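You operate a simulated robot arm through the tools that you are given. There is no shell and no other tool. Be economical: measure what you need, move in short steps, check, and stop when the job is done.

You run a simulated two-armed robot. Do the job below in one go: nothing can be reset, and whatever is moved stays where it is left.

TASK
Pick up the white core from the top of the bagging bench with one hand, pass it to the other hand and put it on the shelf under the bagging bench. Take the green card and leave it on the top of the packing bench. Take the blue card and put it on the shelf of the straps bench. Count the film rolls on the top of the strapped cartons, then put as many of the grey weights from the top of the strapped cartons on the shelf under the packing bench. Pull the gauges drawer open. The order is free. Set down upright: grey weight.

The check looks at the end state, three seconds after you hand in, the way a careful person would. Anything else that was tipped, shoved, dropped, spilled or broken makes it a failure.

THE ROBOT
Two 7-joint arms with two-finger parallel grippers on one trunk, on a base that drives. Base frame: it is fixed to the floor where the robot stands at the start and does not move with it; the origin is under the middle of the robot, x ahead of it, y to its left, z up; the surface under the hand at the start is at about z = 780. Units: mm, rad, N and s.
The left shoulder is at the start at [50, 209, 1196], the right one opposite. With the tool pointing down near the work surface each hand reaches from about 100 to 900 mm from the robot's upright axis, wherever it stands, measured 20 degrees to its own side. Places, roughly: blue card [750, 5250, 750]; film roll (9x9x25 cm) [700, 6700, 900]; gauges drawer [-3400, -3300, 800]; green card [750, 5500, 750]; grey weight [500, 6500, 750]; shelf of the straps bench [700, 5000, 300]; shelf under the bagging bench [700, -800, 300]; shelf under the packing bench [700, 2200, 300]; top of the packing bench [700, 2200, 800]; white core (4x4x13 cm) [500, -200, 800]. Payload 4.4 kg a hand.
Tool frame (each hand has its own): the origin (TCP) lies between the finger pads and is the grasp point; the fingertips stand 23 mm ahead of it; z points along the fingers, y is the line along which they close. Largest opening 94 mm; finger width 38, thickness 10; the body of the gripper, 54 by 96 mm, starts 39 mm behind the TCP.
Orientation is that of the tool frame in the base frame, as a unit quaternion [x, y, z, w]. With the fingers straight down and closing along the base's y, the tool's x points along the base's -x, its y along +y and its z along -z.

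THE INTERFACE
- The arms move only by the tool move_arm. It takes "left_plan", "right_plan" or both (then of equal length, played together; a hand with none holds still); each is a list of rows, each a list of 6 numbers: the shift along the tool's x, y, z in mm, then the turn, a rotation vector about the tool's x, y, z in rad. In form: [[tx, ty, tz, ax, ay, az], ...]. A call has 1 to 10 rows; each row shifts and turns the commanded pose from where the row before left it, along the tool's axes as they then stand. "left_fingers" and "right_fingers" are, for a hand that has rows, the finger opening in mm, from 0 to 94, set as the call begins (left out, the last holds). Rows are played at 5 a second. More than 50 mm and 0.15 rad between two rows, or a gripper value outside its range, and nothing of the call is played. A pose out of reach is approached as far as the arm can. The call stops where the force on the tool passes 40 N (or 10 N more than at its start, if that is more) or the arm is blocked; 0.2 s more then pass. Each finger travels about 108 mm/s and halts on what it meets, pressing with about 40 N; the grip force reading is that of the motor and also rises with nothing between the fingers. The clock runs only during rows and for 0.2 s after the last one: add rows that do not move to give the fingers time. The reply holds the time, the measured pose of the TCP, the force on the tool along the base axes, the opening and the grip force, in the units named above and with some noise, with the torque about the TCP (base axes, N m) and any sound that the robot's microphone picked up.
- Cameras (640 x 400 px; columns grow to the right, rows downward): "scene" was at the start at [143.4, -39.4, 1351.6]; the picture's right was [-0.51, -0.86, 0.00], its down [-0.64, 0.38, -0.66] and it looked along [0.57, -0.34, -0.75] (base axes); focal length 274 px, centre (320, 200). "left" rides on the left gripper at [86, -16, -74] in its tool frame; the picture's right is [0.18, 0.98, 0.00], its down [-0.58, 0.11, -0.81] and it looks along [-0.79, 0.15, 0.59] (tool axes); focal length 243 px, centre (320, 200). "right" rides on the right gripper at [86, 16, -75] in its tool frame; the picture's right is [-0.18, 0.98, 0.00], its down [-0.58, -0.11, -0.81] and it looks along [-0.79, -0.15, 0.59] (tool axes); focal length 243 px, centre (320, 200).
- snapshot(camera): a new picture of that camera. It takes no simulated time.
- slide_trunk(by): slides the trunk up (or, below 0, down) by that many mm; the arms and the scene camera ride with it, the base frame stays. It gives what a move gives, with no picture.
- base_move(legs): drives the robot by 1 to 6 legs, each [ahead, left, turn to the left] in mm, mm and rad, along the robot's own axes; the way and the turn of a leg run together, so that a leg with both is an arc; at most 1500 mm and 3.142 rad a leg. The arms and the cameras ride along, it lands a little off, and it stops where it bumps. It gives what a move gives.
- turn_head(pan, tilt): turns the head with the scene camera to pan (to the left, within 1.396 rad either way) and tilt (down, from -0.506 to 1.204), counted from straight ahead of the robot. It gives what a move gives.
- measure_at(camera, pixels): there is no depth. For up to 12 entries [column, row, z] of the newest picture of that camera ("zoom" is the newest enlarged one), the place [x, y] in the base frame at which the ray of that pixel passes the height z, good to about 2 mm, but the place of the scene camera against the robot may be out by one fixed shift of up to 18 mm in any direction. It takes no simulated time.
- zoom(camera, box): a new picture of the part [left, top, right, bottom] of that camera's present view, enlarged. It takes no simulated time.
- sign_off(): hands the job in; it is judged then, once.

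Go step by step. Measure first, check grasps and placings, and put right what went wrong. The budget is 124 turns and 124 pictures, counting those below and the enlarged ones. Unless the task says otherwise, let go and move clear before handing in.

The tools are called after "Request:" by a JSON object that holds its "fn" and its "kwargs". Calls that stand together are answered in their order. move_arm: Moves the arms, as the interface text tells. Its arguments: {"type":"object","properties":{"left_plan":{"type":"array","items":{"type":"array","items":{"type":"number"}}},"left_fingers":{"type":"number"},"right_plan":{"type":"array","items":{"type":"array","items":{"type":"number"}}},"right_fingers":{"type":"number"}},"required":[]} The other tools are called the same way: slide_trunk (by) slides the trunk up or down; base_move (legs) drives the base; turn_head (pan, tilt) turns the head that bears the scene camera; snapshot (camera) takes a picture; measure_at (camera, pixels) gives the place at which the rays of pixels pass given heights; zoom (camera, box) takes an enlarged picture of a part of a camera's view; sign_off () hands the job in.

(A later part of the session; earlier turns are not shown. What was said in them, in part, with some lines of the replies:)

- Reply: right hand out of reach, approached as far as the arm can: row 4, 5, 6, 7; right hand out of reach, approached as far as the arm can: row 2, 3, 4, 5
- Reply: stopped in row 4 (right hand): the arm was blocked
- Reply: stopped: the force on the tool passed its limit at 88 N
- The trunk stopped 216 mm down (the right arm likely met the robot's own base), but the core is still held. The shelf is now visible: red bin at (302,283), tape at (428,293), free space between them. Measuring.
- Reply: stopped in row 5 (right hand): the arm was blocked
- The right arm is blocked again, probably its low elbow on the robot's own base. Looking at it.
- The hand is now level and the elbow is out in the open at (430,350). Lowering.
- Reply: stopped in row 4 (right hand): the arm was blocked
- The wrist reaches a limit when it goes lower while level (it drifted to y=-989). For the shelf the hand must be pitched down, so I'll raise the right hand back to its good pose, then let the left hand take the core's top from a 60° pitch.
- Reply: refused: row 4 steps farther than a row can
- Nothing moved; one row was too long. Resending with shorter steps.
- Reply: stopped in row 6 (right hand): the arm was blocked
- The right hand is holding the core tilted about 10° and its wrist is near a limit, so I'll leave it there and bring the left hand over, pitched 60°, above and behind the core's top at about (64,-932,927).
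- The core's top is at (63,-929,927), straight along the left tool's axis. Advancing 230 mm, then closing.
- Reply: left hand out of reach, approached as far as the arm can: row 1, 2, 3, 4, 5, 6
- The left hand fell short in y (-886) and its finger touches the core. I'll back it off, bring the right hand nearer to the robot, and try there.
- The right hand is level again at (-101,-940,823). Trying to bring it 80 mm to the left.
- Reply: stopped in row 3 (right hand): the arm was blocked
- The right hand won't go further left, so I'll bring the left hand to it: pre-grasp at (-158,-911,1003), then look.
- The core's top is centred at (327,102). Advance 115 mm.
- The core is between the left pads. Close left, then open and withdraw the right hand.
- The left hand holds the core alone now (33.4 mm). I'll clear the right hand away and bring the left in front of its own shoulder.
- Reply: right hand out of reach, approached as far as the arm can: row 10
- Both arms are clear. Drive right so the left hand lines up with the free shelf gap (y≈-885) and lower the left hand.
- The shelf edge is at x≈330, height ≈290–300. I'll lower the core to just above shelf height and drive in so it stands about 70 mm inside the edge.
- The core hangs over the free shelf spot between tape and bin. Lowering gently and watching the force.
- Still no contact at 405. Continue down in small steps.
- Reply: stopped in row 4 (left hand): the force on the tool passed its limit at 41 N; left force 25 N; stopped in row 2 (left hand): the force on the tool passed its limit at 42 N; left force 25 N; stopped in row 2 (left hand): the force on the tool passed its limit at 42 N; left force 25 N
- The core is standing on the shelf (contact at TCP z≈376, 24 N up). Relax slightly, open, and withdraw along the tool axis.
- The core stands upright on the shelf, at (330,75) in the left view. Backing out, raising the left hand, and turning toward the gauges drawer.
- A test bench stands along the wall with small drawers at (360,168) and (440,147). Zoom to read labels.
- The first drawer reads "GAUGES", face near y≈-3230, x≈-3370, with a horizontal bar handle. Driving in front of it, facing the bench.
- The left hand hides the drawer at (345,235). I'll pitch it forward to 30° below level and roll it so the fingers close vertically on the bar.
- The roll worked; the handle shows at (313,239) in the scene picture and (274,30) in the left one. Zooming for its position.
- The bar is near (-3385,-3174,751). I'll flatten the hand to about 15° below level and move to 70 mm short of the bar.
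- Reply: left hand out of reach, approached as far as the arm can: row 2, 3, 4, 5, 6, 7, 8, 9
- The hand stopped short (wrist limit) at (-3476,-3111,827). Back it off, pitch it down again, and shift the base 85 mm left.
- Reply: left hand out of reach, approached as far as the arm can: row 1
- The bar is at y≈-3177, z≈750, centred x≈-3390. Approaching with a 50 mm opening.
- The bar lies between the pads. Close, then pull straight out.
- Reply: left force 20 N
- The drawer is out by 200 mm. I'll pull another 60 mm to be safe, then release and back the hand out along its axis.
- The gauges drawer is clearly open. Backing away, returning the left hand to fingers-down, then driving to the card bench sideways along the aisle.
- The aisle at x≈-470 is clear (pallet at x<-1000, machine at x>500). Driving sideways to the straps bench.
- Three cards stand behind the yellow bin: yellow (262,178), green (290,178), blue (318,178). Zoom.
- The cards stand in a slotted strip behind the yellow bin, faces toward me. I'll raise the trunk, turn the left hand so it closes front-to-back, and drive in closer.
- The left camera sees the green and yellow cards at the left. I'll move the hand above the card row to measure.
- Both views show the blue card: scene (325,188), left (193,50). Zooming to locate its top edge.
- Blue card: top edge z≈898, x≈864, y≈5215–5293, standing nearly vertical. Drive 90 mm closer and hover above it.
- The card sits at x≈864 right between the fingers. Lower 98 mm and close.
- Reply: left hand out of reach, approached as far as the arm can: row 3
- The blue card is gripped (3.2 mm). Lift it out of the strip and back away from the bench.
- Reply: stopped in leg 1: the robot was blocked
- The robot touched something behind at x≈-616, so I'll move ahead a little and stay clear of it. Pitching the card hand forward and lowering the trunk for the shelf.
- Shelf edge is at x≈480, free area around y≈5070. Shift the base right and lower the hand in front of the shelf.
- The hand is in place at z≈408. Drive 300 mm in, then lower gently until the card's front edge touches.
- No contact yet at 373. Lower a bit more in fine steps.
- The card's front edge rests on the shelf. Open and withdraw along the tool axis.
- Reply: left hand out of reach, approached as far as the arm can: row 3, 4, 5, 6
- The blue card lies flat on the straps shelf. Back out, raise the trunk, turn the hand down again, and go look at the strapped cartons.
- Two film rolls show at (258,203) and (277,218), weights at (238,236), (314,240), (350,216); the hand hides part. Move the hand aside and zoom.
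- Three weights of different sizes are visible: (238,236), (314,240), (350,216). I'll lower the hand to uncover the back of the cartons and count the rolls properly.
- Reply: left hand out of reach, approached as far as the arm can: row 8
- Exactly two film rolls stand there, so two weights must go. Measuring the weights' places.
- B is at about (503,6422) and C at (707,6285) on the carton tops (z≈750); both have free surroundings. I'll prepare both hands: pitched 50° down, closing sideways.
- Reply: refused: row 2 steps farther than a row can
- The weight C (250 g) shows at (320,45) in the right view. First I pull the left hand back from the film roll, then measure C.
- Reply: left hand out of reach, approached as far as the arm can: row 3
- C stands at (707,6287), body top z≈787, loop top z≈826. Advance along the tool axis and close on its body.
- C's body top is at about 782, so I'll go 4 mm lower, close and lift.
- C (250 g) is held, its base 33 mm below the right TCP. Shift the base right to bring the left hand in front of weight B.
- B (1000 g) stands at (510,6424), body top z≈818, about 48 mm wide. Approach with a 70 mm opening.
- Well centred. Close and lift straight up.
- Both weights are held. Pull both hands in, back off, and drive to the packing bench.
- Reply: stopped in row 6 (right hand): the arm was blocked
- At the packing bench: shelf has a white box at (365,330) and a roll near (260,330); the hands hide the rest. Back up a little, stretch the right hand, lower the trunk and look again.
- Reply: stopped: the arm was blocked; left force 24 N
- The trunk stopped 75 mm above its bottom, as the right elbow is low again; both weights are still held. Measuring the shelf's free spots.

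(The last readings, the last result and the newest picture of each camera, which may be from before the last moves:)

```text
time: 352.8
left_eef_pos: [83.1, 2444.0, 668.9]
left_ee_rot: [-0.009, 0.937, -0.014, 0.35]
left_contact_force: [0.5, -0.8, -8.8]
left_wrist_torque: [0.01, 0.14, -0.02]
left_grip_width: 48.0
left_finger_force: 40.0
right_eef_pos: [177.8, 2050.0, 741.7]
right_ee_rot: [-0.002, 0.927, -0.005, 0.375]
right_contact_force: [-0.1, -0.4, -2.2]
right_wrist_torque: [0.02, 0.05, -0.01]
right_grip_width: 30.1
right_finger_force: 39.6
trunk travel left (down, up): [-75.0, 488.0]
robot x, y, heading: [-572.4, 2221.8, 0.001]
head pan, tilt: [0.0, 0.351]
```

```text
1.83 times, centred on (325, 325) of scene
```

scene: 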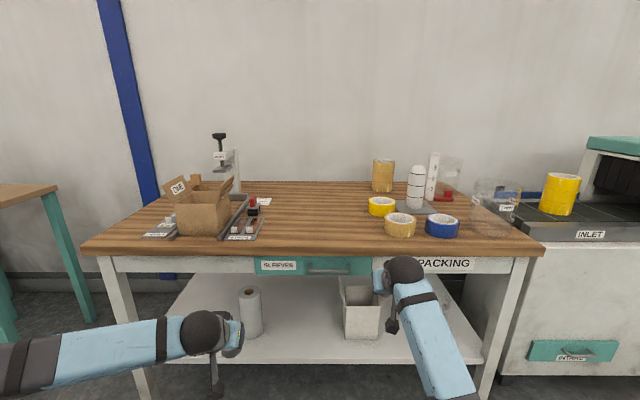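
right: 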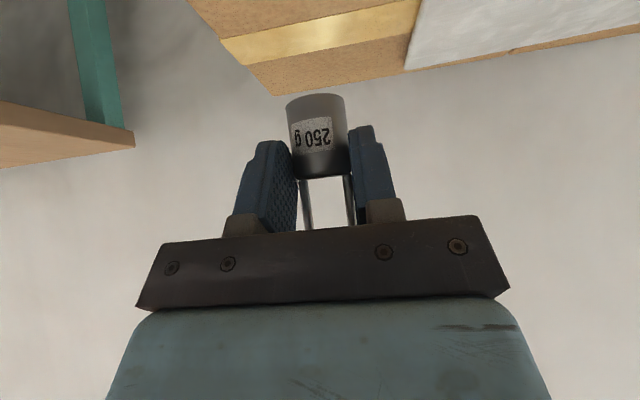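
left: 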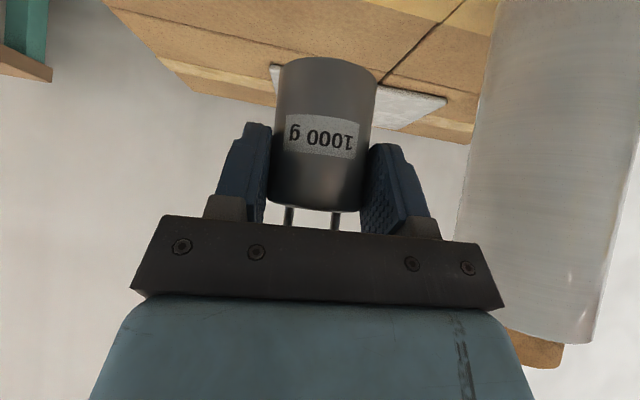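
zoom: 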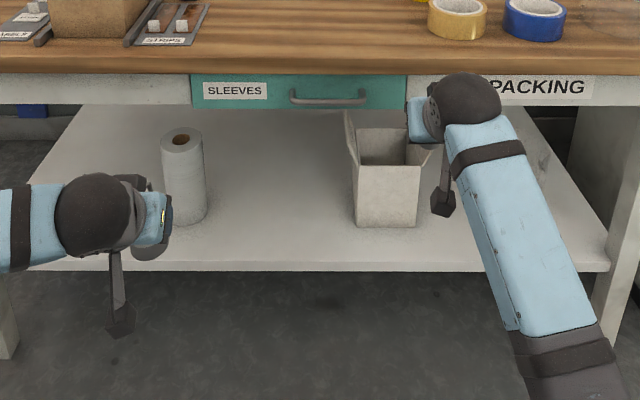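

Shelf edge is at x≈335; free gaps lie between roll and box (y 2130–2458) and right of the box (y<1980). I'll lower both hands in front of the shelf, one for each gap.

Request:
{"fn": "slide_trunk", "kwargs": {"by": 60}}

Request:
{"fn": "move_arm", "kwargs": {"left_plan": [[27, 6, 32, 0, 0, 0], [27, 6, 32, 0, 0, 0], [27, 6, 32, 0, 0, 0], [27, 6, 32, 0, 0, 0], [27, 6, 32, 0, 0, 0], [27, 6, 32, 0, 0, 0], [27, 6, 32, 0, 0, 0]], "right_plan": [[27, -6, 32, 0, 0.02, 0], [27, -6, 32, 0, 0.02, 0], [27, -6, 32, 0, 0.01, 0], [27, -6, 32, 0, 0, 0], [27, -6, 32, 0, 0, 0], [27, -6, 32, 0, 0, 0], [27, -6, 32, 0, 0, 0]]}}

Request:
{"fn": "snapshot", "kwargs": {"camera": "right"}}

```text
time: 353.8
left_eef_pos: [84.8, 2441.4, 721.4]
left_ee_rot: [-0.009, 0.938, -0.012, 0.347]
left_contact_force: [-0.2, -0.3, -11.1]
left_wrist_torque: [0.0, 0.12, 0.01]
left_grip_width: 47.6
left_finger_force: 40.6
right_eef_pos: [181.2, 2047.3, 794.6]
right_ee_rot: [-0.001, 0.928, -0.003, 0.372]
right_contact_force: [-0.6, 0.0, -2.5]
right_wrist_torque: [-0.01, 0.07, 0.03]
right_grip_width: 30.1
right_finger_force: 40.4
trunk travel left (down, up): [-135.0, 428.0]
robot x, y, heading: [-570.6, 2221.5, -0.001]
head pan, tilt: [0.0, 0.351]
```

```text
time: 355.4
left_eef_pos: [87.0, 2465.4, 523.7]
left_ee_rot: [-0.009, 0.938, -0.013, 0.346]
left_contact_force: [-0.3, -0.4, -10.2]
left_wrist_torque: [0.01, 0.12, -0.02]
left_grip_width: 47.6
left_finger_force: 40.3
left hand out of reach, approached as far as the arm can: row 5, 6, 7
right_eef_pos: [187.9, 2002.3, 502.9]
right_ee_rot: [-0.002, 0.937, -0.002, 0.349]
right_contact_force: [0.4, 0.4, -2.3]
right_wrist_torque: [-0.01, 0.07, -0.02]
right_grip_width: 30.2
right_finger_force: 39.7
trunk travel left (down, up): [-135.0, 428.0]
robot x, y, heading: [-574.5, 2221.8, 0.003]
head pan, tilt: [0.0, 0.351]
```

```text
23 pictures are left
```

right: 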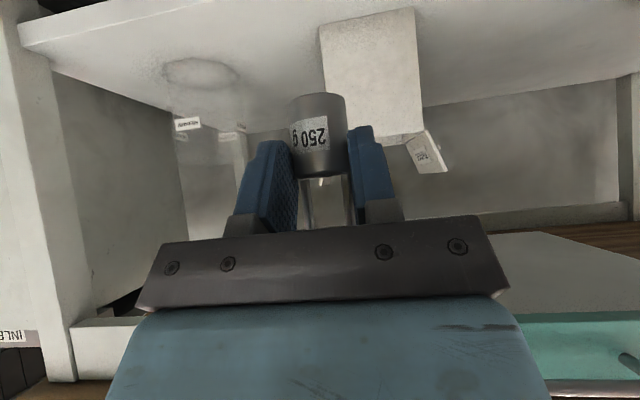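

The right view shows a clear tub on the shelf at (200,90), right of the box (370,80). Measuring it to avoid it.

Request:
{"fn": "measure_at", "kwargs": {"camera": "right", "pixels": [[165, 73, 300], [238, 73, 300], [200, 60, 300], [200, 88, 300], [322, 25, 300], [413, 10, 300], [150, 55, 300]]}}

Request:
{"fn": "zoom", "kwargs": {"camera": "right", "box": [20, 0, 340, 200]}}

```text
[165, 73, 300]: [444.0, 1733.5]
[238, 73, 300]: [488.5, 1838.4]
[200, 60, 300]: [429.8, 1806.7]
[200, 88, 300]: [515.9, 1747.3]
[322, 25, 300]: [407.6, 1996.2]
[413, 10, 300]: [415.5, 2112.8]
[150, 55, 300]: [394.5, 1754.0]
```

```text
2.00 times, centred on (180, 100) of right
```

zoom: 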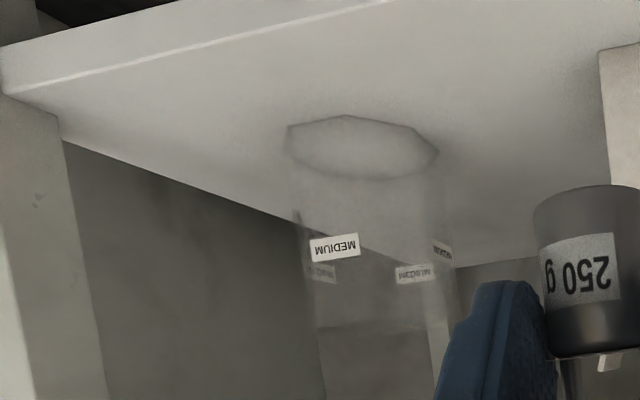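

The tub spans y≈1730–1840, the box 1990–2115. Weight C can go near the front edge at (375,1918), B at (395,2370). Lower both hands to hover height with the left stretched further out.

Request:
{"fn": "move_arm", "kwargs": {"left_plan": [[3, 0, 35, 0, 0, 0], [3, 0, 35, 0, 0, 0], [3, 0, 35, 0, 0, 0], [3, 0, 35, 0, 0, 0], [2, 0, 35, 0, 0, 0], [0, 0, 0, 0, 0, 0]], "right_plan": [[18, 2, 18.6, 0, 0, 0], [18, 2, 18.6, 0, 0, 0], [18, 2, 18.6, 0, 0, 0], [18, 2, 18.6, 0, 0, 0], [18, 2, 18.6, 0, 0, 0], [0, 0, 0, 0, 0, 0]]}}

Request:
{"fn": "turn_head", "kwargs": {"pan": 0, "tilt": 0.6}}

Request:
{"fn": "snapshot", "kwargs": {"camera": "scene"}}

```text
time: 356.8
left_eef_pos: [185.6, 2460.8, 389.6]
left_ee_rot: [-0.008, 0.938, -0.013, 0.348]
left_contact_force: [-0.1, -0.2, -9.0]
left_wrist_torque: [0.03, 0.12, -0.01]
left_grip_width: 47.8
left_finger_force: 40.2
left hand out of reach, approached as far as the arm can: row 5
right_eef_pos: [181.0, 2012.3, 373.8]
right_ee_rot: [-0.001, 0.937, -0.003, 0.349]
right_contact_force: [0.5, -0.9, -1.9]
right_wrist_torque: [0.01, 0.09, 0.01]
right_grip_width: 30.0
right_finger_force: 39.6
trunk travel left (down, up): [-135.0, 428.0]
robot x, y, heading: [-569.3, 2221.1, 0.002]
head pan, tilt: [0.0, 0.351]
```

```text
time: 357.6
left_eef_pos: [184.7, 2459.5, 390.8]
left_ee_rot: [-0.008, 0.937, -0.013, 0.349]
left_contact_force: [1.0, 0.0, -10.3]
left_wrist_torque: [0.02, 0.12, 0.01]
left_grip_width: 47.6
left_finger_force: 40.2
right_eef_pos: [180.7, 2012.3, 373.4]
right_ee_rot: [-0.001, 0.937, -0.003, 0.349]
right_contact_force: [0.2, 0.0, -3.0]
right_wrist_torque: [0.03, 0.03, 0.01]
right_grip_width: 29.9
right_finger_force: 40.3
trunk travel left (down, up): [-135.0, 428.0]
robot x, y, heading: [-572.7, 2222.5, 0.002]
head pan, tilt: [0.0, 0.6]
```

```text
21 pictures are left
```

scene: 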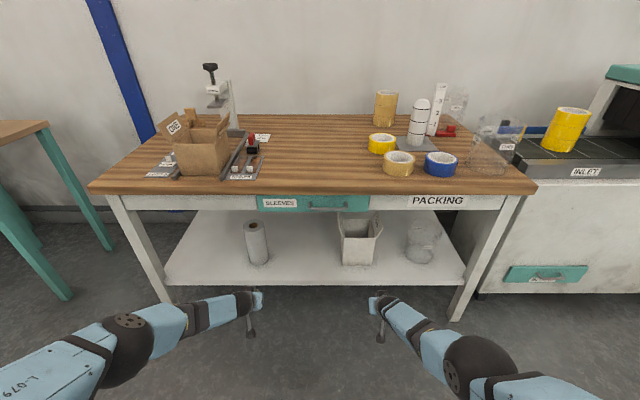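

Both hands are at hover height and clear. Shift the base 92 mm right, then 205 mm ahead.

Request:
{"fn": "base_move", "kwargs": {"legs": [[0, -92, -0.002], [205, 0, 0]]}}

Request:
{"fn": "snapshot", "kwargs": {"camera": "right"}}

Request:
{"fn": "snapshot", "kwargs": {"camera": "left"}}

```text
time: 360.2
left_eef_pos: [390.0, 2367.6, 390.6]
left_ee_rot: [-0.008, 0.937, -0.013, 0.348]
left_contact_force: [-0.3, 0.1, -10.2]
left_wrist_torque: [0.02, 0.13, -0.01]
left_grip_width: 47.9
left_finger_force: 40.4
right_eef_pos: [384.4, 1918.2, 374.2]
right_ee_rot: [-0.001, 0.937, -0.002, 0.348]
right_contact_force: [0.3, -0.1, -2.3]
right_wrist_torque: [0.0, 0.06, 0.05]
right_grip_width: 30.1
right_finger_force: 39.8
trunk travel left (down, up): [-135.0, 428.0]
robot x, y, heading: [-368.9, 2130.1, -0.001]
head pan, tilt: [0.0, 0.6]
```

```text
20 pictures are left
```

right: 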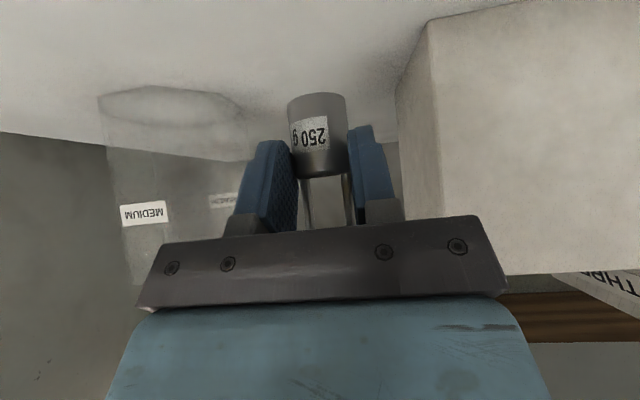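

```text
19 pictures are left
```

left: 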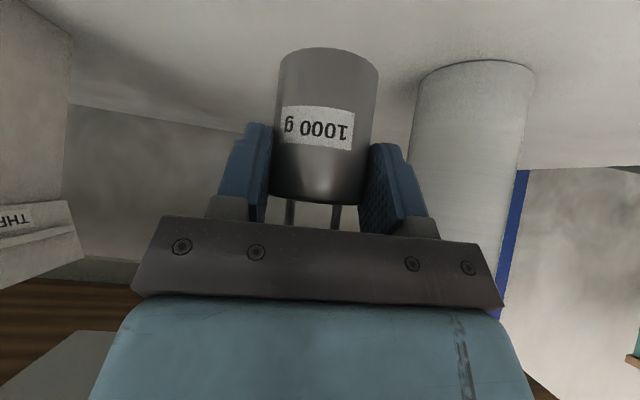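

Both spots are clear, weights hang straight. Lower both with the trunk by 33 mm, then finish each with small arm steps.

Request:
{"fn": "slide_trunk", "kwargs": {"by": -34}}

Request:
{"fn": "move_arm", "kwargs": {"right_plan": [[1.3, 0, 1.5, 0, 0, 0], [1.3, 0, 1.5, 0, 0, 0], [1.3, 0, 1.5, 0, 0, 0], [0, 0, 0, 0, 0, 0]], "left_plan": [[2.6, 0, 3, 0, 0, 0], [2.6, 0, 3, 0, 0, 0], [1.3, 0, 1.5, 0, 0, 0], [0, 0, 0, 0, 0, 0]]}}

```text
time: 361.0
left_eef_pos: [392.5, 2367.7, 356.7]
left_ee_rot: [-0.007, 0.937, -0.014, 0.348]
left_contact_force: [0.0, -0.2, -10.1]
left_wrist_torque: [-0.02, 0.14, 0.01]
left_grip_width: 48.0
left_finger_force: 40.0
right_eef_pos: [383.7, 1919.4, 340.2]
right_ee_rot: [0.0, 0.937, -0.003, 0.349]
right_contact_force: [-0.2, 0.4, -1.9]
right_wrist_torque: [0.03, 0.07, -0.02]
right_grip_width: 30.0
right_finger_force: 40.0
trunk travel left (down, up): [-101.0, 462.0]
robot x, y, heading: [-370.3, 2134.7, -0.005]
head pan, tilt: [0.0, 0.6]
```

```text
time: 362.0
left_eef_pos: [390.5, 2367.4, 346.5]
left_ee_rot: [-0.008, 0.937, -0.013, 0.348]
left_contact_force: [0.5, -0.4, -9.6]
left_wrist_torque: [0.03, 0.11, -0.01]
left_grip_width: 47.8
left_finger_force: 40.0
right_eef_pos: [377.2, 1916.0, 332.6]
right_ee_rot: [-0.001, 0.937, -0.002, 0.348]
right_contact_force: [0.2, 0.5, -2.1]
right_wrist_torque: [0.02, 0.03, 0.01]
right_grip_width: 30.0
right_finger_force: 40.0
right hand out of reach, approached as far as the arm can: row 1, 2
trunk travel left (down, up): [-101.0, 462.0]
robot x, y, heading: [-369.3, 2129.9, -0.0]
head pan, tilt: [0.0, 0.6]
```

Request:
{"fn": "slide_trunk", "kwargs": {"by": -3}}

Request:
{"fn": "slide_trunk", "kwargs": {"by": -3}}

```text
time: 362.5
left_eef_pos: [390.1, 2367.6, 342.3]
left_ee_rot: [-0.008, 0.937, -0.014, 0.348]
left_contact_force: [0.5, -0.6, -8.8]
left_wrist_torque: [0.02, 0.15, -0.02]
left_grip_width: 47.7
left_finger_force: 39.6
right_eef_pos: [377.8, 1915.6, 330.4]
right_ee_rot: [0.0, 0.937, -0.002, 0.349]
right_contact_force: [0.6, -0.7, -2.0]
right_wrist_torque: [-0.01, 0.06, 0.0]
right_grip_width: 29.8
right_finger_force: 39.9
trunk travel left (down, up): [-98.0, 465.0]
robot x, y, heading: [-366.3, 2130.9, -0.0]
head pan, tilt: [0.0, 0.6]
```

```text
time: 363.1
left_eef_pos: [389.8, 2368.4, 340.7]
left_ee_rot: [-0.008, 0.937, -0.014, 0.348]
left_contact_force: [0.1, 0.2, -10.1]
left_wrist_torque: [0.01, 0.1, 0.04]
left_grip_width: 47.9
left_finger_force: 40.2
right_eef_pos: [377.1, 1914.5, 328.2]
right_ee_rot: [0.0, 0.937, -0.003, 0.349]
right_contact_force: [-0.6, -0.3, -2.3]
right_wrist_torque: [-0.01, 0.06, -0.01]
right_grip_width: 30.1
right_finger_force: 39.9
trunk travel left (down, up): [-95.0, 468.0]
robot x, y, heading: [-370.3, 2131.2, -0.0]
head pan, tilt: [0.0, 0.6]
```

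Request:
{"fn": "slide_trunk", "kwargs": {"by": -3}}

Request:
{"fn": "slide_trunk", "kwargs": {"by": -3}}

Request:
{"fn": "slide_trunk", "kwargs": {"by": -2}}

```text
time: 363.6
left_eef_pos: [389.9, 2367.5, 337.3]
left_ee_rot: [-0.007, 0.937, -0.014, 0.348]
left_contact_force: [-0.4, 1.8, -10.3]
left_wrist_torque: [0.01, 0.14, 0.0]
left_grip_width: 47.6
left_finger_force: 39.7
right_eef_pos: [377.4, 1915.7, 323.3]
right_ee_rot: [-0.001, 0.937, -0.002, 0.348]
right_contact_force: [0.0, 0.4, -2.6]
right_wrist_torque: [0.01, 0.04, 0.01]
right_grip_width: 30.0
right_finger_force: 39.9
trunk travel left (down, up): [-92.0, 471.0]
robot x, y, heading: [-366.5, 2130.5, -0.0]
head pan, tilt: [0.0, 0.6]
```

```text
time: 364.1
left_eef_pos: [389.9, 2366.7, 336.7]
left_ee_rot: [-0.008, 0.937, -0.013, 0.348]
left_contact_force: [-3.5, -0.5, -1.4]
left_wrist_torque: [0.18, 0.13, 0.07]
left_grip_width: 47.8
left_finger_force: 40.2
right_eef_pos: [377.0, 1914.9, 323.7]
right_ee_rot: [0.0, 0.937, -0.003, 0.35]
right_contact_force: [-2.5, -0.1, 6.5]
right_wrist_torque: [-0.03, 0.17, -0.04]
right_grip_width: 29.9
right_finger_force: 39.8
trunk travel left (down, up): [-89.0, 474.0]
robot x, y, heading: [-367.7, 2130.6, -0.003]
head pan, tilt: [0.0, 0.6]
```

```text
time: 364.6
left_eef_pos: [391.2, 2367.3, 337.3]
left_ee_rot: [-0.008, 0.936, -0.013, 0.351]
left_contact_force: [-2.6, 0.7, 5.8]
left_wrist_torque: [0.33, 0.24, 0.02]
left_grip_width: 47.6
left_finger_force: 39.8
right_eef_pos: [378.7, 1914.6, 323.9]
right_ee_rot: [-0.001, 0.936, -0.002, 0.351]
right_contact_force: [-8.2, 0.2, 17.9]
right_wrist_torque: [0.04, 0.24, 0.03]
right_grip_width: 30.1
right_finger_force: 40.2
trunk travel left (down, up): [-87.0, 476.0]
robot x, y, heading: [-369.2, 2134.1, 0.002]
head pan, tilt: [0.0, 0.6]
```

Both weights now stand on the shelf (forces rose on both). Relax 1 mm, open both hands and withdraw along the tool axes.

Request:
{"fn": "slide_trunk", "kwargs": {"by": 1}}

Request:
{"fn": "move_arm", "kwargs": {"left_plan": [[0, 0, 0, 0, 0, 0], [0, 0, 0, 0, 0, 0], [0, 0, 0, 0, 0, 0], [0, 0, -20, 0, 0, 0], [0, 0, -30, 0, 0, 0], [0, 0, -30, 0, 0, 0]], "right_plan": [[0, 0, 0, 0, 0, 0], [0, 0, 0, 0, 0, 0], [0, 0, 0, 0, 0, 0], [0, 0, -20, 0, 0, 0], [0, 0, -30, 0, 0, 0], [0, 0, -30, 0, 0, 0]], "left_fingers": 70, "right_fingers": 55}}

Request:
{"fn": "snapshot", "kwargs": {"camera": "left"}}

Request:
{"fn": "snapshot", "kwargs": {"camera": "right"}}

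```text
time: 365.1
left_eef_pos: [390.8, 2367.7, 336.7]
left_ee_rot: [-0.008, 0.937, -0.014, 0.349]
left_contact_force: [1.9, -0.4, 3.5]
left_wrist_torque: [0.3, -0.16, -0.09]
left_grip_width: 47.8
left_finger_force: 40.8
right_eef_pos: [378.2, 1914.1, 323.3]
right_ee_rot: [0.0, 0.937, -0.003, 0.351]
right_contact_force: [-1.0, 0.0, 13.0]
right_wrist_torque: [0.06, 0.0, -0.01]
right_grip_width: 29.9
right_finger_force: 40.3
trunk travel left (down, up): [-88.0, 475.0]
robot x, y, heading: [-366.8, 2130.3, 0.002]
head pan, tilt: [0.0, 0.6]
```

```text
time: 366.6
left_eef_pos: [339.4, 2371.2, 390.6]
left_ee_rot: [-0.008, 0.937, -0.015, 0.348]
left_contact_force: [0.2, 0.6, 0.1]
left_wrist_torque: [0.0, 0.0, 0.02]
left_grip_width: 69.9
left_finger_force: 0.0
right_eef_pos: [443.9, 1909.3, 522.7]
right_ee_rot: [-0.001, 0.896, -0.009, 0.444]
right_contact_force: [0.5, -0.1, 1.0]
right_wrist_torque: [0.03, 0.03, -0.01]
right_grip_width: 54.9
right_finger_force: 0.0
trunk travel left (down, up): [-88.0, 475.0]
robot x, y, heading: [-371.0, 2133.5, 0.003]
head pan, tilt: [0.0, 0.6]
stopped in row 6 (right hand): the arm was blocked; the commanded pose is now the measured one
```

```text
18 pictures are left
```

left: 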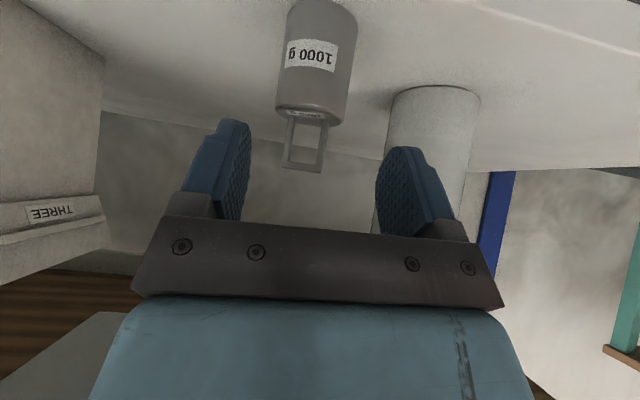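

```text
17 pictures are left
```

right: 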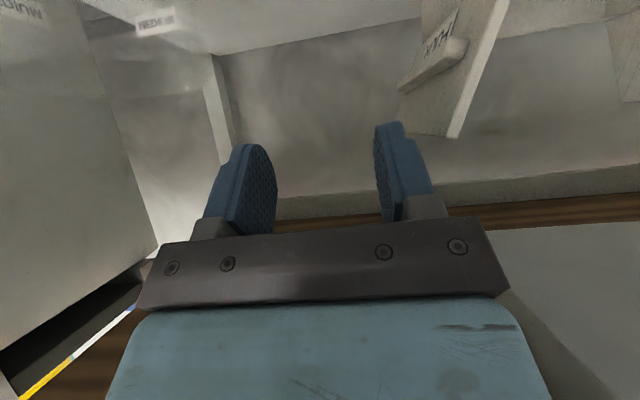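

B stands well. The right arm jumped up to (444,1909,523) when withdrawing; I must check C and the neighbours before moving.

Request:
{"fn": "zoom", "kwargs": {"camera": "scene", "box": [200, 170, 520, 370]}}

```text
2.00 times, centred on (360, 270) of scene
```

zoom: 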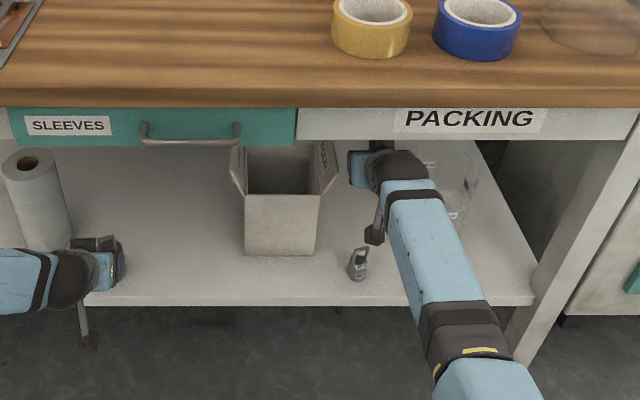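

C stands upright at (358,265) in the zoom, and box and tub are undisturbed. Driving straight back takes both hands out safely.

Request:
{"fn": "base_move", "kwargs": {"legs": [[-230, 0, 0]]}}

Request:
{"fn": "zoom", "kwargs": {"camera": "scene", "box": [180, 170, 500, 370]}}

```text
time: 368.3
left_eef_pos: [114.7, 2370.7, 385.6]
left_ee_rot: [-0.008, 0.939, -0.014, 0.344]
left_contact_force: [-0.1, 0.4, 0.2]
left_wrist_torque: [0.0, -0.02, 0.01]
left_grip_width: 70.1
left_finger_force: 0.0
right_eef_pos: [217.3, 1908.6, 513.3]
right_ee_rot: [0.0, 0.898, -0.007, 0.439]
right_contact_force: [-0.5, 0.0, 0.0]
right_wrist_torque: [0.01, 0.01, -0.04]
right_grip_width: 54.9
right_finger_force: 0.1
trunk travel left (down, up): [-88.0, 475.0]
robot x, y, heading: [-599.4, 2135.7, -0.002]
head pan, tilt: [0.0, 0.6]
```

```text
2.00 times, centred on (340, 270) of scene
```

zoom: 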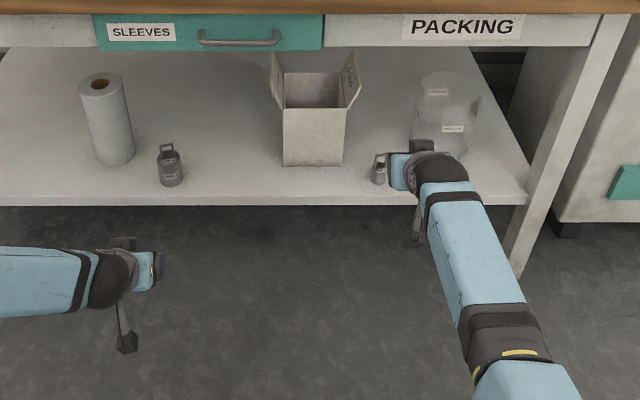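

Both weights stand upright on the shelf. Now for the green card: raise the trunk, and return both hands to travel poses.

Request:
{"fn": "slide_trunk", "kwargs": {"by": 330}}

Request:
{"fn": "move_arm", "kwargs": {"left_plan": [[0, 0, -30, 0, 0.14, 0], [0, 0, -30, 0, 0.14, 0], [0, 0, -30, 0, 0.14, 0], [0, 0, -40, 0, 0.14, 0], [0, 0, -40, 0, 0.145, 0], [0, 0, -40, 0, 0, 0], [0, 0, -40, 0, 0, 0], [0, 0, -40, 0, 0, 0], [0, 0, -40, 0, 0, 0], [0, 0, -40, 0, 0, 0]], "right_plan": [[-27, 0, -32, 0, 0.05, 0], [-27, 0, -32, 0, 0.05, 0], [-27, 0, -32, 0, 0.05, 0], [-27, 0, -32, 0, 0.05, 0], [-27, 0, -32, 0, 0.05, 0], [25, -20, -25, 0, 0, 0], [25, -20, -25, 0, 0, 0], [25, -20, -25, 0, 0, 0], [25, -20, -25, 0, 0, 0], [25, -20, -25, 0, 0, 0]]}}

Request:
{"fn": "move_arm", "kwargs": {"left_plan": [[0, 0, 0, 0, 0, -0.145], [0, 0, 0, 0, 0, -0.145], [0, 0, 0, 0, 0, -0.145], [0, 0, 0, 0, 0, -0.145], [0, 0, 0, 0, 0, -0.145], [0, 0, 0, 0, 0, -0.145], [0, 0, 0, 0, 0, -0.145], [0, 0, 0, 0, 0, -0.145], [0, 0, 0, 0, 0, -0.145], [0, 0, 0, 0, 0, -0.145]], "left_fingers": 60}}

```text
time: 371.5
left_eef_pos: [113.8, 2371.2, 722.0]
left_ee_rot: [-0.007, 0.937, -0.014, 0.348]
left_contact_force: [0.8, -0.6, 0.2]
left_wrist_torque: [-0.01, 0.0, 0.02]
left_grip_width: 69.9
left_finger_force: 0.1
right_eef_pos: [213.9, 1907.8, 849.4]
right_ee_rot: [0.001, 0.897, -0.007, 0.443]
right_contact_force: [0.1, -0.3, -0.5]
right_wrist_torque: [0.01, 0.02, 0.0]
right_grip_width: 54.9
right_finger_force: 0.1
trunk travel left (down, up): [-418.0, 145.0]
robot x, y, heading: [-598.2, 2131.6, -0.009]
head pan, tilt: [0.0, 0.6]
```

```text
time: 373.7
left_eef_pos: [43.6, 2382.6, 1077.7]
left_ee_rot: [-0.002, 1.0, -0.015, 0.005]
left_contact_force: [0.2, 0.2, 0.0]
left_wrist_torque: [0.02, -0.02, 0.05]
left_grip_width: 70.2
left_finger_force: 0.1
right_eef_pos: [14.3, 1811.8, 1079.5]
right_ee_rot: [0.001, 0.945, -0.006, 0.328]
right_contact_force: [0.0, 0.0, -0.2]
right_wrist_torque: [-0.03, 0.0, 0.0]
right_grip_width: 54.9
right_finger_force: 0.0
trunk travel left (down, up): [-418.0, 145.0]
robot x, y, heading: [-597.2, 2136.6, -0.003]
head pan, tilt: [0.0, 0.6]
```

```text
time: 375.9
left_eef_pos: [46.0, 2383.0, 1075.4]
left_ee_rot: [-0.666, 0.746, -0.014, -0.008]
left_contact_force: [-0.4, -0.3, 0.3]
left_wrist_torque: [-0.01, 0.01, 0.02]
left_grip_width: 60.3
left_finger_force: 0.0
right_eef_pos: [14.5, 1810.3, 1077.3]
right_ee_rot: [0.002, 0.945, -0.007, 0.327]
right_contact_force: [0.9, 0.3, 0.2]
right_wrist_torque: [0.01, 0.01, -0.01]
right_grip_width: 55.2
right_finger_force: 0.1
trunk travel left (down, up): [-418.0, 145.0]
robot x, y, heading: [-595.2, 2133.5, -0.005]
head pan, tilt: [0.0, 0.6]
```

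Both hands are in travel pose. Drive to the straps bench in front of the green card.

Request:
{"fn": "base_move", "kwargs": {"legs": [[70, 0, 0.004], [0, 1050, 0], [0, 1050, 0], [0, 1050, 0]]}}

Request:
{"fn": "move_arm", "kwargs": {"left_plan": [[35, 0, 0, 0, 0, -0.1], [37, 0, 0, 0, 0, -0.02], [37, 0, 0, 0, 0, 0], [37, 0, 0, 0, 0, 0]]}}

Request:
{"fn": "snapshot", "kwargs": {"camera": "scene"}}

```text
time: 404.3
left_eef_pos: [92.8, 5533.9, 1075.4]
left_ee_rot: [-0.666, 0.746, -0.013, -0.007]
left_contact_force: [0.3, -0.4, 0.4]
left_wrist_torque: [0.03, -0.01, 0.0]
left_grip_width: 60.0
left_finger_force: 0.1
right_eef_pos: [62.8, 4965.6, 1079.6]
right_ee_rot: [0.001, 0.945, -0.007, 0.328]
right_contact_force: [0.7, 0.1, 0.6]
right_wrist_torque: [-0.01, -0.02, -0.02]
right_grip_width: 55.2
right_finger_force: 0.0
trunk travel left (down, up): [-418.0, 145.0]
robot x, y, heading: [-548.2, 5288.2, -0.002]
head pan, tilt: [0.0, 0.6]
```

```text
time: 405.3
left_eef_pos: [86.1, 5385.7, 1078.8]
left_ee_rot: [0.709, -0.705, 0.014, 0.008]
left_contact_force: [0.1, -0.4, 0.3]
left_wrist_torque: [-0.01, 0.01, -0.01]
left_grip_width: 59.8
left_finger_force: 0.1
right_eef_pos: [62.9, 4962.3, 1078.5]
right_ee_rot: [0.001, 0.945, -0.007, 0.327]
right_contact_force: [0.0, -0.7, 0.2]
right_wrist_torque: [0.03, -0.02, -0.02]
right_grip_width: 55.0
right_finger_force: 0.0
trunk travel left (down, up): [-418.0, 145.0]
robot x, y, heading: [-546.4, 5281.3, -0.002]
head pan, tilt: [0.0, 0.6]
```

```text
14 pictures are left
```

scene: 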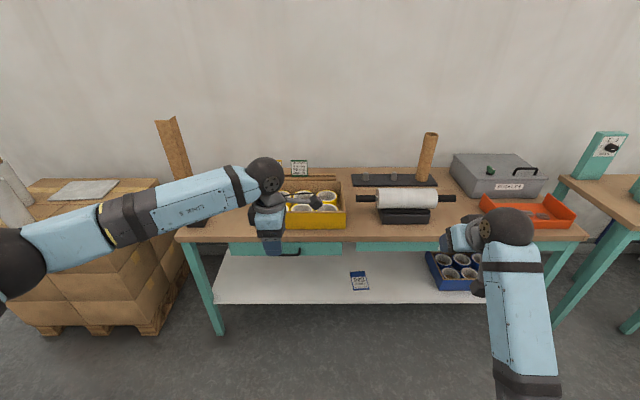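

Drive in, extend the left hand above the green card and check with the left camera.

Request:
{"fn": "base_move", "kwargs": {"legs": [[605, 0, 0]]}}

Request:
{"fn": "move_arm", "kwargs": {"left_plan": [[0, -45, 0, 0, 0, 0], [0, -45, 0, 0, 0, 0], [0, -43, 0, 0, 0, 0], [0, -40, 0, 0, 0, 0], [0, 0, 40, 0, 0, 0], [0, 0, 40, 0, 0, 0], [0, 0, 0, 0, 0, 0]]}}

Request:
{"fn": "snapshot", "kwargs": {"camera": "left"}}

```text
time: 408.7
left_eef_pos: [698.1, 5372.8, 1079.3]
left_ee_rot: [-0.704, 0.71, -0.013, -0.008]
left_contact_force: [0.2, -0.3, -0.6]
left_wrist_torque: [0.03, 0.04, -0.02]
left_grip_width: 60.0
left_finger_force: 0.2
right_eef_pos: [669.9, 4950.7, 1078.8]
right_ee_rot: [0.008, 0.945, -0.01, 0.328]
right_contact_force: [0.0, -0.1, -0.1]
right_wrist_torque: [0.0, -0.03, 0.04]
right_grip_width: 55.0
right_finger_force: 0.0
trunk travel left (down, up): [-418.0, 145.0]
robot x, y, heading: [60.4, 5276.1, -0.017]
head pan, tilt: [0.0, 0.6]
```

```text
time: 410.3
left_eef_pos: [873.9, 5368.1, 999.6]
left_ee_rot: [-0.704, 0.71, -0.013, -0.009]
left_contact_force: [0.2, 0.1, 0.1]
left_wrist_torque: [-0.01, -0.02, -0.01]
left_grip_width: 59.9
left_finger_force: 0.1
right_eef_pos: [668.6, 4948.7, 1080.2]
right_ee_rot: [0.008, 0.945, -0.01, 0.327]
right_contact_force: [-0.1, 0.7, -0.3]
right_wrist_torque: [0.02, 0.0, 0.0]
right_grip_width: 55.0
right_finger_force: 0.1
trunk travel left (down, up): [-418.0, 145.0]
robot x, y, heading: [62.4, 5275.9, -0.015]
head pan, tilt: [0.0, 0.6]
```

```text
13 pictures are left
```

left: 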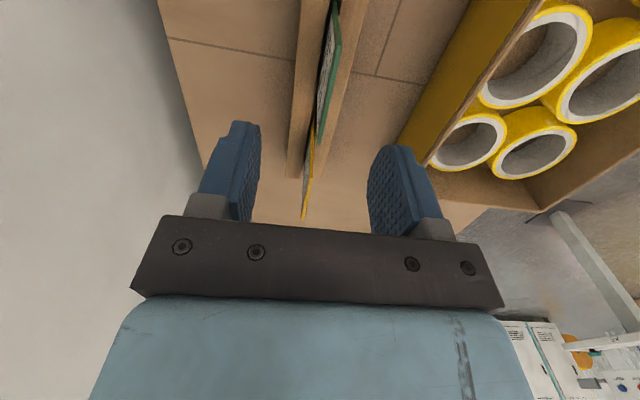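

Request:
{"fn": "measure_at", "kwargs": {"camera": "left", "pixels": [[320, 128, 898], [334, 10, 898], [342, 40, 880]]}}

```text
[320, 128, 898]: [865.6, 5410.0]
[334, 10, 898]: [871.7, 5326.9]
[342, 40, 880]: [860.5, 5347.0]
```

The green card is centred at about (867,5371). Shift 6 mm, lower and close.

Request:
{"fn": "move_arm", "kwargs": {"left_plan": [[-2, 6, 0, 0.01, 0.01, 0], [0, 0, 40, 0, 0, 0], [0, 0, 40, 0, 0, 0], [0, 0, 34, 0, 0, 0], [0, 0, 0, 0, 0, 0]]}}

Request:
{"fn": "move_arm", "kwargs": {"left_plan": [[0, 0, 0, 0, 0, 0], [0, 0, 0, 0, 0, 0], [0, 0, 0, 0, 0, 0], [0, 0, 0, 0, 0, 0]], "left_fingers": 0}}

Request:
{"fn": "move_arm", "kwargs": {"left_plan": [[0, 0, -30, 0, 0, 0], [0, 0, -40, 0, 0, 0], [0, 0, -45, 0, 0, 0], [0, 0, -45, 0, 0, 0], [0, 0, -30, 0, 0, 0], [0, 0, 0, 0, 0, 0]]}}

Request:
{"fn": "snapshot", "kwargs": {"camera": "left"}}

```text
time: 411.5
left_eef_pos: [860.8, 5369.6, 885.6]
left_ee_rot: [-0.704, 0.71, -0.021, -0.009]
left_contact_force: [-0.2, 1.2, 0.4]
left_wrist_torque: [-0.01, -0.01, 0.01]
left_grip_width: 60.2
left_finger_force: 0.0
left hand out of reach, approached as far as the arm can: row 4
right_eef_pos: [670.4, 4951.0, 1079.4]
right_ee_rot: [0.008, 0.945, -0.01, 0.328]
right_contact_force: [0.2, -0.3, 0.4]
right_wrist_torque: [-0.01, -0.03, 0.02]
right_grip_width: 55.0
right_finger_force: 0.1
trunk travel left (down, up): [-418.0, 145.0]
robot x, y, heading: [60.5, 5273.1, -0.011]
head pan, tilt: [0.0, 0.6]
```

```text
time: 412.5
left_eef_pos: [861.5, 5368.4, 885.1]
left_ee_rot: [-0.704, 0.71, -0.02, -0.009]
left_contact_force: [-0.9, 0.3, -0.6]
left_wrist_torque: [0.03, -0.05, 0.0]
left_grip_width: 3.0
left_finger_force: 40.4
right_eef_pos: [668.6, 4950.5, 1078.9]
right_ee_rot: [0.008, 0.945, -0.009, 0.327]
right_contact_force: [-0.5, 0.2, 0.9]
right_wrist_torque: [-0.02, 0.0, 0.01]
right_grip_width: 55.1
right_finger_force: 0.0
trunk travel left (down, up): [-418.0, 145.0]
robot x, y, heading: [61.5, 5277.9, -0.015]
head pan, tilt: [0.0, 0.6]
```

```text
time: 413.9
left_eef_pos: [856.1, 5376.0, 1073.5]
left_ee_rot: [-0.704, 0.71, -0.021, -0.008]
left_contact_force: [0.4, -0.2, -0.6]
left_wrist_torque: [0.01, 0.01, 0.0]
left_grip_width: 3.0
left_finger_force: 40.6
right_eef_pos: [669.3, 4950.2, 1078.3]
right_ee_rot: [0.008, 0.945, -0.009, 0.327]
right_contact_force: [0.1, -0.3, 0.2]
right_wrist_torque: [-0.04, 0.02, -0.03]
right_grip_width: 55.3
right_finger_force: 0.0
trunk travel left (down, up): [-418.0, 145.0]
robot x, y, heading: [65.0, 5279.2, -0.018]
head pan, tilt: [0.0, 0.6]
```

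```text
12 pictures are left
```

left: 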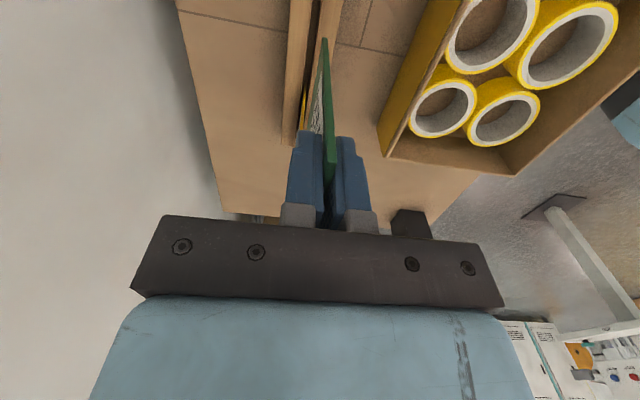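

The green card is out (3.0 mm grip). Back away, pitch it forward, and drive to the packing bench.

Request:
{"fn": "base_move", "kwargs": {"legs": [[-600, 0, 0.016], [0, -1050, 0], [0, -1050, 0], [0, -1000, 0]]}}

Request:
{"fn": "move_arm", "kwargs": {"left_plan": [[0, 0, 0, 0.147, 0, 0], [0, 0, 0, 0.147, 0, 0], [0, 0, 0, 0.147, 0, 0], [0, 0, 0, 0.147, 0, 0], [0, 0, 0, 0.147, 0, 0], [0, 0, 0, 0.147, 0, 0], [0, 0, 0, 0.1, 0, 0], [0, 0, 0, 0, 0, 0]]}}

Request:
{"fn": "snapshot", "kwargs": {"camera": "scene"}}

```text
time: 444.2
left_eef_pos: [263.8, 2325.5, 1074.3]
left_ee_rot: [0.717, -0.696, 0.02, 0.008]
left_contact_force: [-0.4, 0.5, -1.2]
left_wrist_torque: [0.02, -0.01, 0.0]
left_grip_width: 3.2
left_finger_force: 39.9
right_eef_pos: [92.7, 1894.7, 1078.8]
right_ee_rot: [-0.01, 0.945, -0.003, 0.327]
right_contact_force: [-0.7, 1.0, -0.1]
right_wrist_torque: [0.03, 0.0, 0.0]
right_grip_width: 55.2
right_finger_force: 0.1
trunk travel left (down, up): [-418.0, 145.0]
robot x, y, heading: [-523.6, 2197.7, 0.021]
head pan, tilt: [0.0, 0.6]
```

```text
time: 446.0
left_eef_pos: [263.3, 2325.5, 1073.4]
left_ee_rot: [0.636, -0.605, 0.348, -0.331]
left_contact_force: [-0.6, 0.5, -0.4]
left_wrist_torque: [-0.03, -0.02, -0.03]
left_grip_width: 3.0
left_finger_force: 40.0
right_eef_pos: [93.2, 1894.1, 1079.0]
right_ee_rot: [-0.011, 0.945, -0.003, 0.328]
right_contact_force: [-0.8, 0.4, 0.5]
right_wrist_torque: [-0.01, 0.01, -0.05]
right_grip_width: 54.9
right_finger_force: 0.1
trunk travel left (down, up): [-418.0, 145.0]
robot x, y, heading: [-528.4, 2201.5, 0.024]
head pan, tilt: [0.0, 0.6]
```

```text
11 pictures are left
```

scene: 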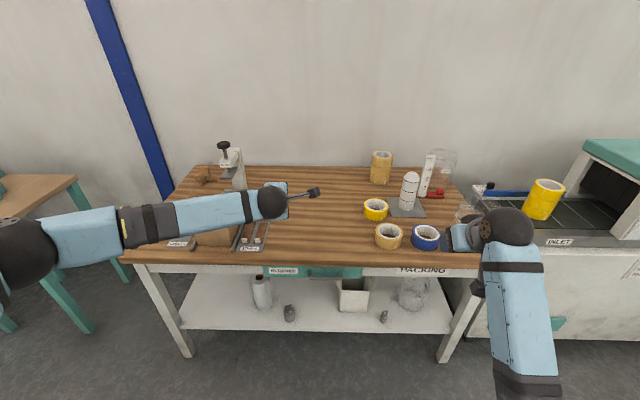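

Both weights still stand on the shelf. The free bench area is around (325,225); measuring.

Request:
{"fn": "measure_at", "kwargs": {"camera": "scene", "pixels": [[325, 225, 780], [265, 245, 780], [270, 225, 780], [375, 240, 780], [362, 212, 780], [325, 262, 780], [325, 190, 780]]}}

```text
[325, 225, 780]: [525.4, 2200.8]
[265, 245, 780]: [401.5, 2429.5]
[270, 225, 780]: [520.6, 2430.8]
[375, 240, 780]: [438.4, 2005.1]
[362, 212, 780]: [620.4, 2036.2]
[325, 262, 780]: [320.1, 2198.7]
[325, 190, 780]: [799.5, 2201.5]
```

The middle of the bench top is free (y 2040–2430). Shift right 90 mm, drive in, and lower the card with the arm.

Request:
{"fn": "base_move", "kwargs": {"legs": [[0, -90, -0.022], [190, 0, 0]]}}

Request:
{"fn": "move_arm", "kwargs": {"left_plan": [[0, 35.4, 22.6, 0, 0, 0], [0, 35.4, 22.6, 0, 0, 0], [0, 35.4, 22.6, 0, 0, 0], [0, 35.4, 22.6, 0, 0, 0], [0, 16.8, 10.8, 0, 0, 0], [0, 0, 0, 0, 0, 0]]}}

Request:
{"fn": "snapshot", "kwargs": {"camera": "left"}}

```text
time: 448.6
left_eef_pos: [454.4, 2217.5, 1074.3]
left_ee_rot: [0.629, -0.613, 0.349, -0.327]
left_contact_force: [-0.1, 0.3, 0.0]
left_wrist_torque: [-0.02, -0.01, -0.01]
left_grip_width: 3.2
left_finger_force: 40.7
right_eef_pos: [272.2, 1789.5, 1078.9]
right_ee_rot: [0.0, 0.945, -0.007, 0.327]
right_contact_force: [-0.7, 0.3, 0.4]
right_wrist_torque: [-0.02, -0.01, 0.0]
right_grip_width: 55.0
right_finger_force: 0.0
trunk travel left (down, up): [-418.0, 145.0]
robot x, y, heading: [-341.3, 2107.8, -0.002]
head pan, tilt: [0.0, 0.6]
```

```text
time: 450.0
left_eef_pos: [452.2, 2210.4, 885.6]
left_ee_rot: [0.629, -0.612, 0.351, -0.326]
left_contact_force: [-0.1, -0.2, 0.4]
left_wrist_torque: [0.01, 0.01, -0.01]
left_grip_width: 2.9
left_finger_force: 39.8
right_eef_pos: [272.2, 1790.2, 1080.1]
right_ee_rot: [0.001, 0.945, -0.007, 0.327]
right_contact_force: [-0.1, 0.6, 0.2]
right_wrist_torque: [0.0, -0.01, 0.0]
right_grip_width: 55.0
right_finger_force: 0.1
trunk travel left (down, up): [-418.0, 145.0]
robot x, y, heading: [-337.1, 2108.0, -0.005]
head pan, tilt: [0.0, 0.6]
```

```text
10 pictures are left
```

left: 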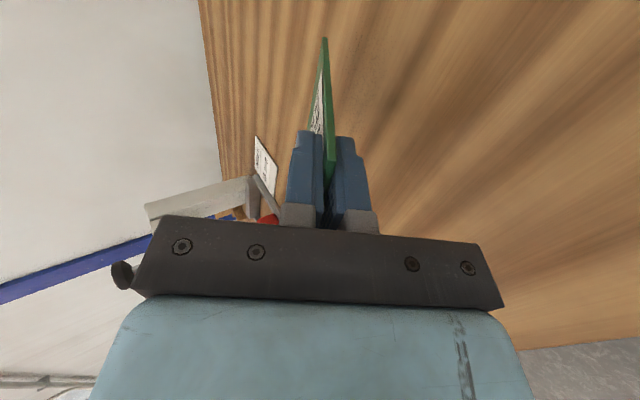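

Clear area beneath. Lowering in small steps until the card touches.

Request:
{"fn": "move_arm", "kwargs": {"left_plan": [[0, 8.4, 5.4, 0, 0, 0], [0, 8.4, 5.4, 0, 0, 0], [0, 2.5, 1.6, 0, 0, 0], [0, 2.5, 1.6, 0, 0, 0], [0, 0, 0, 0, 0, 0]]}}

Request:
{"fn": "move_arm", "kwargs": {"left_plan": [[0, 2.5, 1.6, 0, 0, 0], [0, 2.5, 1.6, 0, 0, 0], [0, 2.5, 1.6, 0, 0, 0], [0, 0, 0, 0, 0, 0]]}}

```text
time: 451.2
left_eef_pos: [454.0, 2209.8, 859.1]
left_ee_rot: [0.629, -0.612, 0.35, -0.327]
left_contact_force: [-1.2, 0.4, -0.8]
left_wrist_torque: [-0.01, -0.03, -0.03]
left_grip_width: 3.1
left_finger_force: 39.6
right_eef_pos: [271.6, 1790.1, 1080.5]
right_ee_rot: [0.001, 0.945, -0.007, 0.327]
right_contact_force: [-0.2, -1.1, 0.0]
right_wrist_torque: [-0.01, 0.0, -0.02]
right_grip_width: 55.1
right_finger_force: 0.1
trunk travel left (down, up): [-418.0, 145.0]
robot x, y, heading: [-340.8, 2109.9, 0.001]
head pan, tilt: [0.0, 0.6]
```

```text
time: 452.2
left_eef_pos: [452.5, 2208.0, 851.6]
left_ee_rot: [0.629, -0.612, 0.35, -0.327]
left_contact_force: [-0.4, -0.2, -0.4]
left_wrist_torque: [0.01, -0.03, 0.01]
left_grip_width: 2.9
left_finger_force: 39.4
right_eef_pos: [272.1, 1789.7, 1079.0]
right_ee_rot: [0.001, 0.945, -0.008, 0.327]
right_contact_force: [-0.1, 0.4, 0.5]
right_wrist_torque: [0.02, -0.01, 0.03]
right_grip_width: 54.8
right_finger_force: 0.0
trunk travel left (down, up): [-418.0, 145.0]
robot x, y, heading: [-341.3, 2110.2, -0.006]
head pan, tilt: [0.0, 0.6]
```

Request:
{"fn": "move_arm", "kwargs": {"left_plan": [[0, 2.5, 1.6, 0, 0, 0], [0, 2.5, 1.6, 0, 0, 0], [0, 0, 0, 0, 0, 0]]}}

Request:
{"fn": "move_arm", "kwargs": {"left_plan": [[0, 2.5, 1.6, 0, 0, 0], [0, 2.5, 1.6, 0, 0, 0], [0, 0, 0, 0, 0, 0]]}}

```text
time: 453.0
left_eef_pos: [453.1, 2207.4, 844.9]
left_ee_rot: [0.629, -0.613, 0.35, -0.327]
left_contact_force: [0.5, 0.0, -0.1]
left_wrist_torque: [0.02, 0.05, -0.03]
left_grip_width: 3.2
left_finger_force: 40.4
right_eef_pos: [273.0, 1789.2, 1080.1]
right_ee_rot: [0.001, 0.945, -0.007, 0.327]
right_contact_force: [0.0, 0.6, -0.9]
right_wrist_torque: [0.02, -0.02, 0.02]
right_grip_width: 54.8
right_finger_force: 0.0
trunk travel left (down, up): [-418.0, 145.0]
robot x, y, heading: [-342.1, 2106.3, -0.003]
head pan, tilt: [0.0, 0.6]
```

```text
time: 453.8
left_eef_pos: [452.1, 2207.3, 842.2]
left_ee_rot: [0.629, -0.612, 0.351, -0.327]
left_contact_force: [-0.6, -0.9, 9.9]
left_wrist_torque: [0.69, -0.89, 0.14]
left_grip_width: 3.3
left_finger_force: 39.6
right_eef_pos: [271.2, 1789.4, 1080.8]
right_ee_rot: [0.001, 0.945, -0.007, 0.327]
right_contact_force: [-0.1, 0.5, -0.1]
right_wrist_torque: [0.01, 0.0, 0.01]
right_grip_width: 55.3
right_finger_force: 0.1
trunk travel left (down, up): [-418.0, 145.0]
robot x, y, heading: [-338.3, 2109.4, 0.002]
head pan, tilt: [0.0, 0.6]
```

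The card touches the bench (10 N). Open and withdraw, as with the blue one.

Request:
{"fn": "move_arm", "kwargs": {"left_plan": [[0, 0, 0, 0, 0, 0], [0, 0, 0, 0, 0, 0], [0, 0, -20, 0, 0, 0], [0, 0, -40, 0, 0, 0], [0, 0, -40, 0, 0, 0], [0, -20, -30, 0, 0, 0], [0, -40, 0, 0, 0, 0]], "left_fingers": 48}}

Request:
{"fn": "base_move", "kwargs": {"legs": [[-230, 0, 0]]}}

Request:
{"fn": "snapshot", "kwargs": {"camera": "scene"}}

```text
time: 455.4
left_eef_pos: [376.9, 2213.5, 958.9]
left_ee_rot: [0.629, -0.612, 0.351, -0.326]
left_contact_force: [0.2, -0.2, 0.1]
left_wrist_torque: [0.03, 0.01, -0.01]
left_grip_width: 47.9
left_finger_force: 0.1
right_eef_pos: [273.1, 1791.4, 1080.1]
right_ee_rot: [0.0, 0.945, -0.007, 0.327]
right_contact_force: [0.4, 0.7, 0.0]
right_wrist_torque: [-0.01, -0.03, -0.03]
right_grip_width: 54.8
right_finger_force: 0.1
trunk travel left (down, up): [-418.0, 145.0]
robot x, y, heading: [-338.5, 2107.1, -0.003]
head pan, tilt: [0.0, 0.6]
```

```text
time: 457.1
left_eef_pos: [147.1, 2214.9, 959.3]
left_ee_rot: [0.63, -0.612, 0.35, -0.326]
left_contact_force: [0.3, 0.5, -0.1]
left_wrist_torque: [0.0, -0.06, -0.03]
left_grip_width: 47.9
left_finger_force: 0.0
right_eef_pos: [43.7, 1791.4, 1078.6]
right_ee_rot: [0.0, 0.945, -0.006, 0.328]
right_contact_force: [-0.6, -0.7, 0.2]
right_wrist_torque: [-0.03, 0.04, 0.04]
right_grip_width: 54.8
right_finger_force: 0.1
trunk travel left (down, up): [-418.0, 145.0]
robot x, y, heading: [-568.8, 2107.2, 0.002]
head pan, tilt: [0.0, 0.6]
```

```text
9 pictures are left
```

scene: 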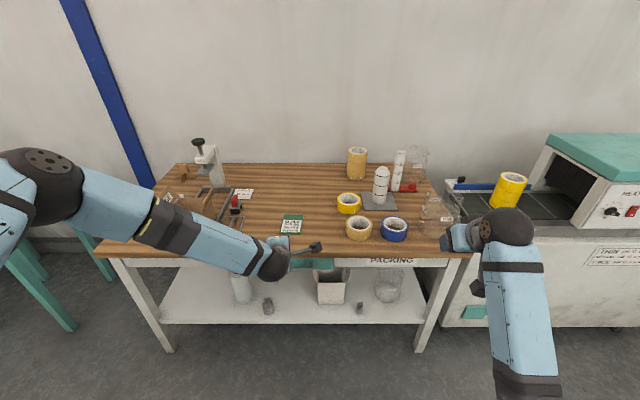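

The green card lies flat on the bench top at (291,224) and both weights stand upright on the shelf. I'll take one look toward the object I touched while backing up earlier.

Request:
{"fn": "turn_head", "kwargs": {"pan": 1.39, "tilt": 0.3}}

Request:
{"fn": "snapshot", "kwargs": {"camera": "scene"}}

```text
time: 458.6
left_eef_pos: [147.7, 2214.1, 959.8]
left_ee_rot: [0.63, -0.612, 0.35, -0.327]
left_contact_force: [0.5, -0.3, 0.2]
left_wrist_torque: [-0.01, 0.0, -0.03]
left_grip_width: 48.0
left_finger_force: 0.1
right_eef_pos: [44.4, 1791.0, 1079.7]
right_ee_rot: [-0.001, 0.945, -0.006, 0.327]
right_contact_force: [0.6, -0.1, 0.7]
right_wrist_torque: [-0.03, 0.0, -0.04]
right_grip_width: 54.8
right_finger_force: 0.1
trunk travel left (down, up): [-418.0, 145.0]
robot x, y, heading: [-567.7, 2107.6, -0.004]
head pan, tilt: [1.389, 0.3]
```

```text
8 pictures are left
```

scene: 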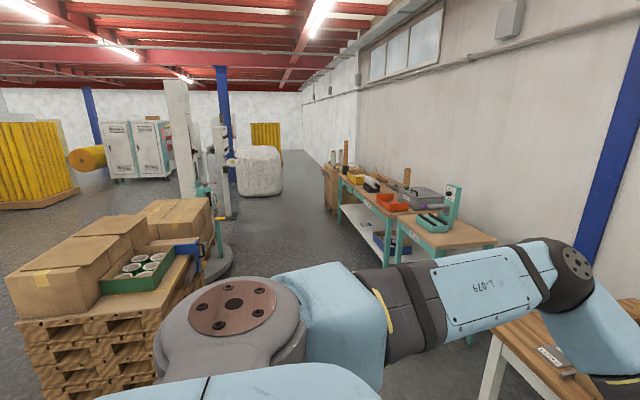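

The machine I touched, a wrapper turntable, is standing as before and nothing has fallen. Everything is placed and released, so I'm handing in.

Request:
{"fn": "sign_off", "kwargs": {}}

```text
The job is handed in.
```

I did every part of the job and handed it in, but three things did not go cleanly.

| Item | Result |
|---|---|
| White core | Standing on the bagging bench shelf |
| Green card | Lying flat on top of the packing bench |
| Blue card | Lying flat on the straps bench shelf |
| Film rolls and weights | Counted two rolls, so two grey weights (250 g and 1000 g) stand upright on the packing bench shelf |
| Gauges drawer | Pulled open about 260 mm |

- **Core pass:** the left hand picked it up and passed it to the right. The right arm could not reach down to the shelf, so it passed the core back and the left hand put it down.
- **Bump:** while backing away from the straps bench the base was blocked by something behind it. I think this was the wrapper turntable. In a later look nothing there had fallen.
- **Right arm jump:** after letting go of the 250 g weight, the right arm jumped upward under the packing bench. The weight, box and tub there looked undisturbed afterwards.
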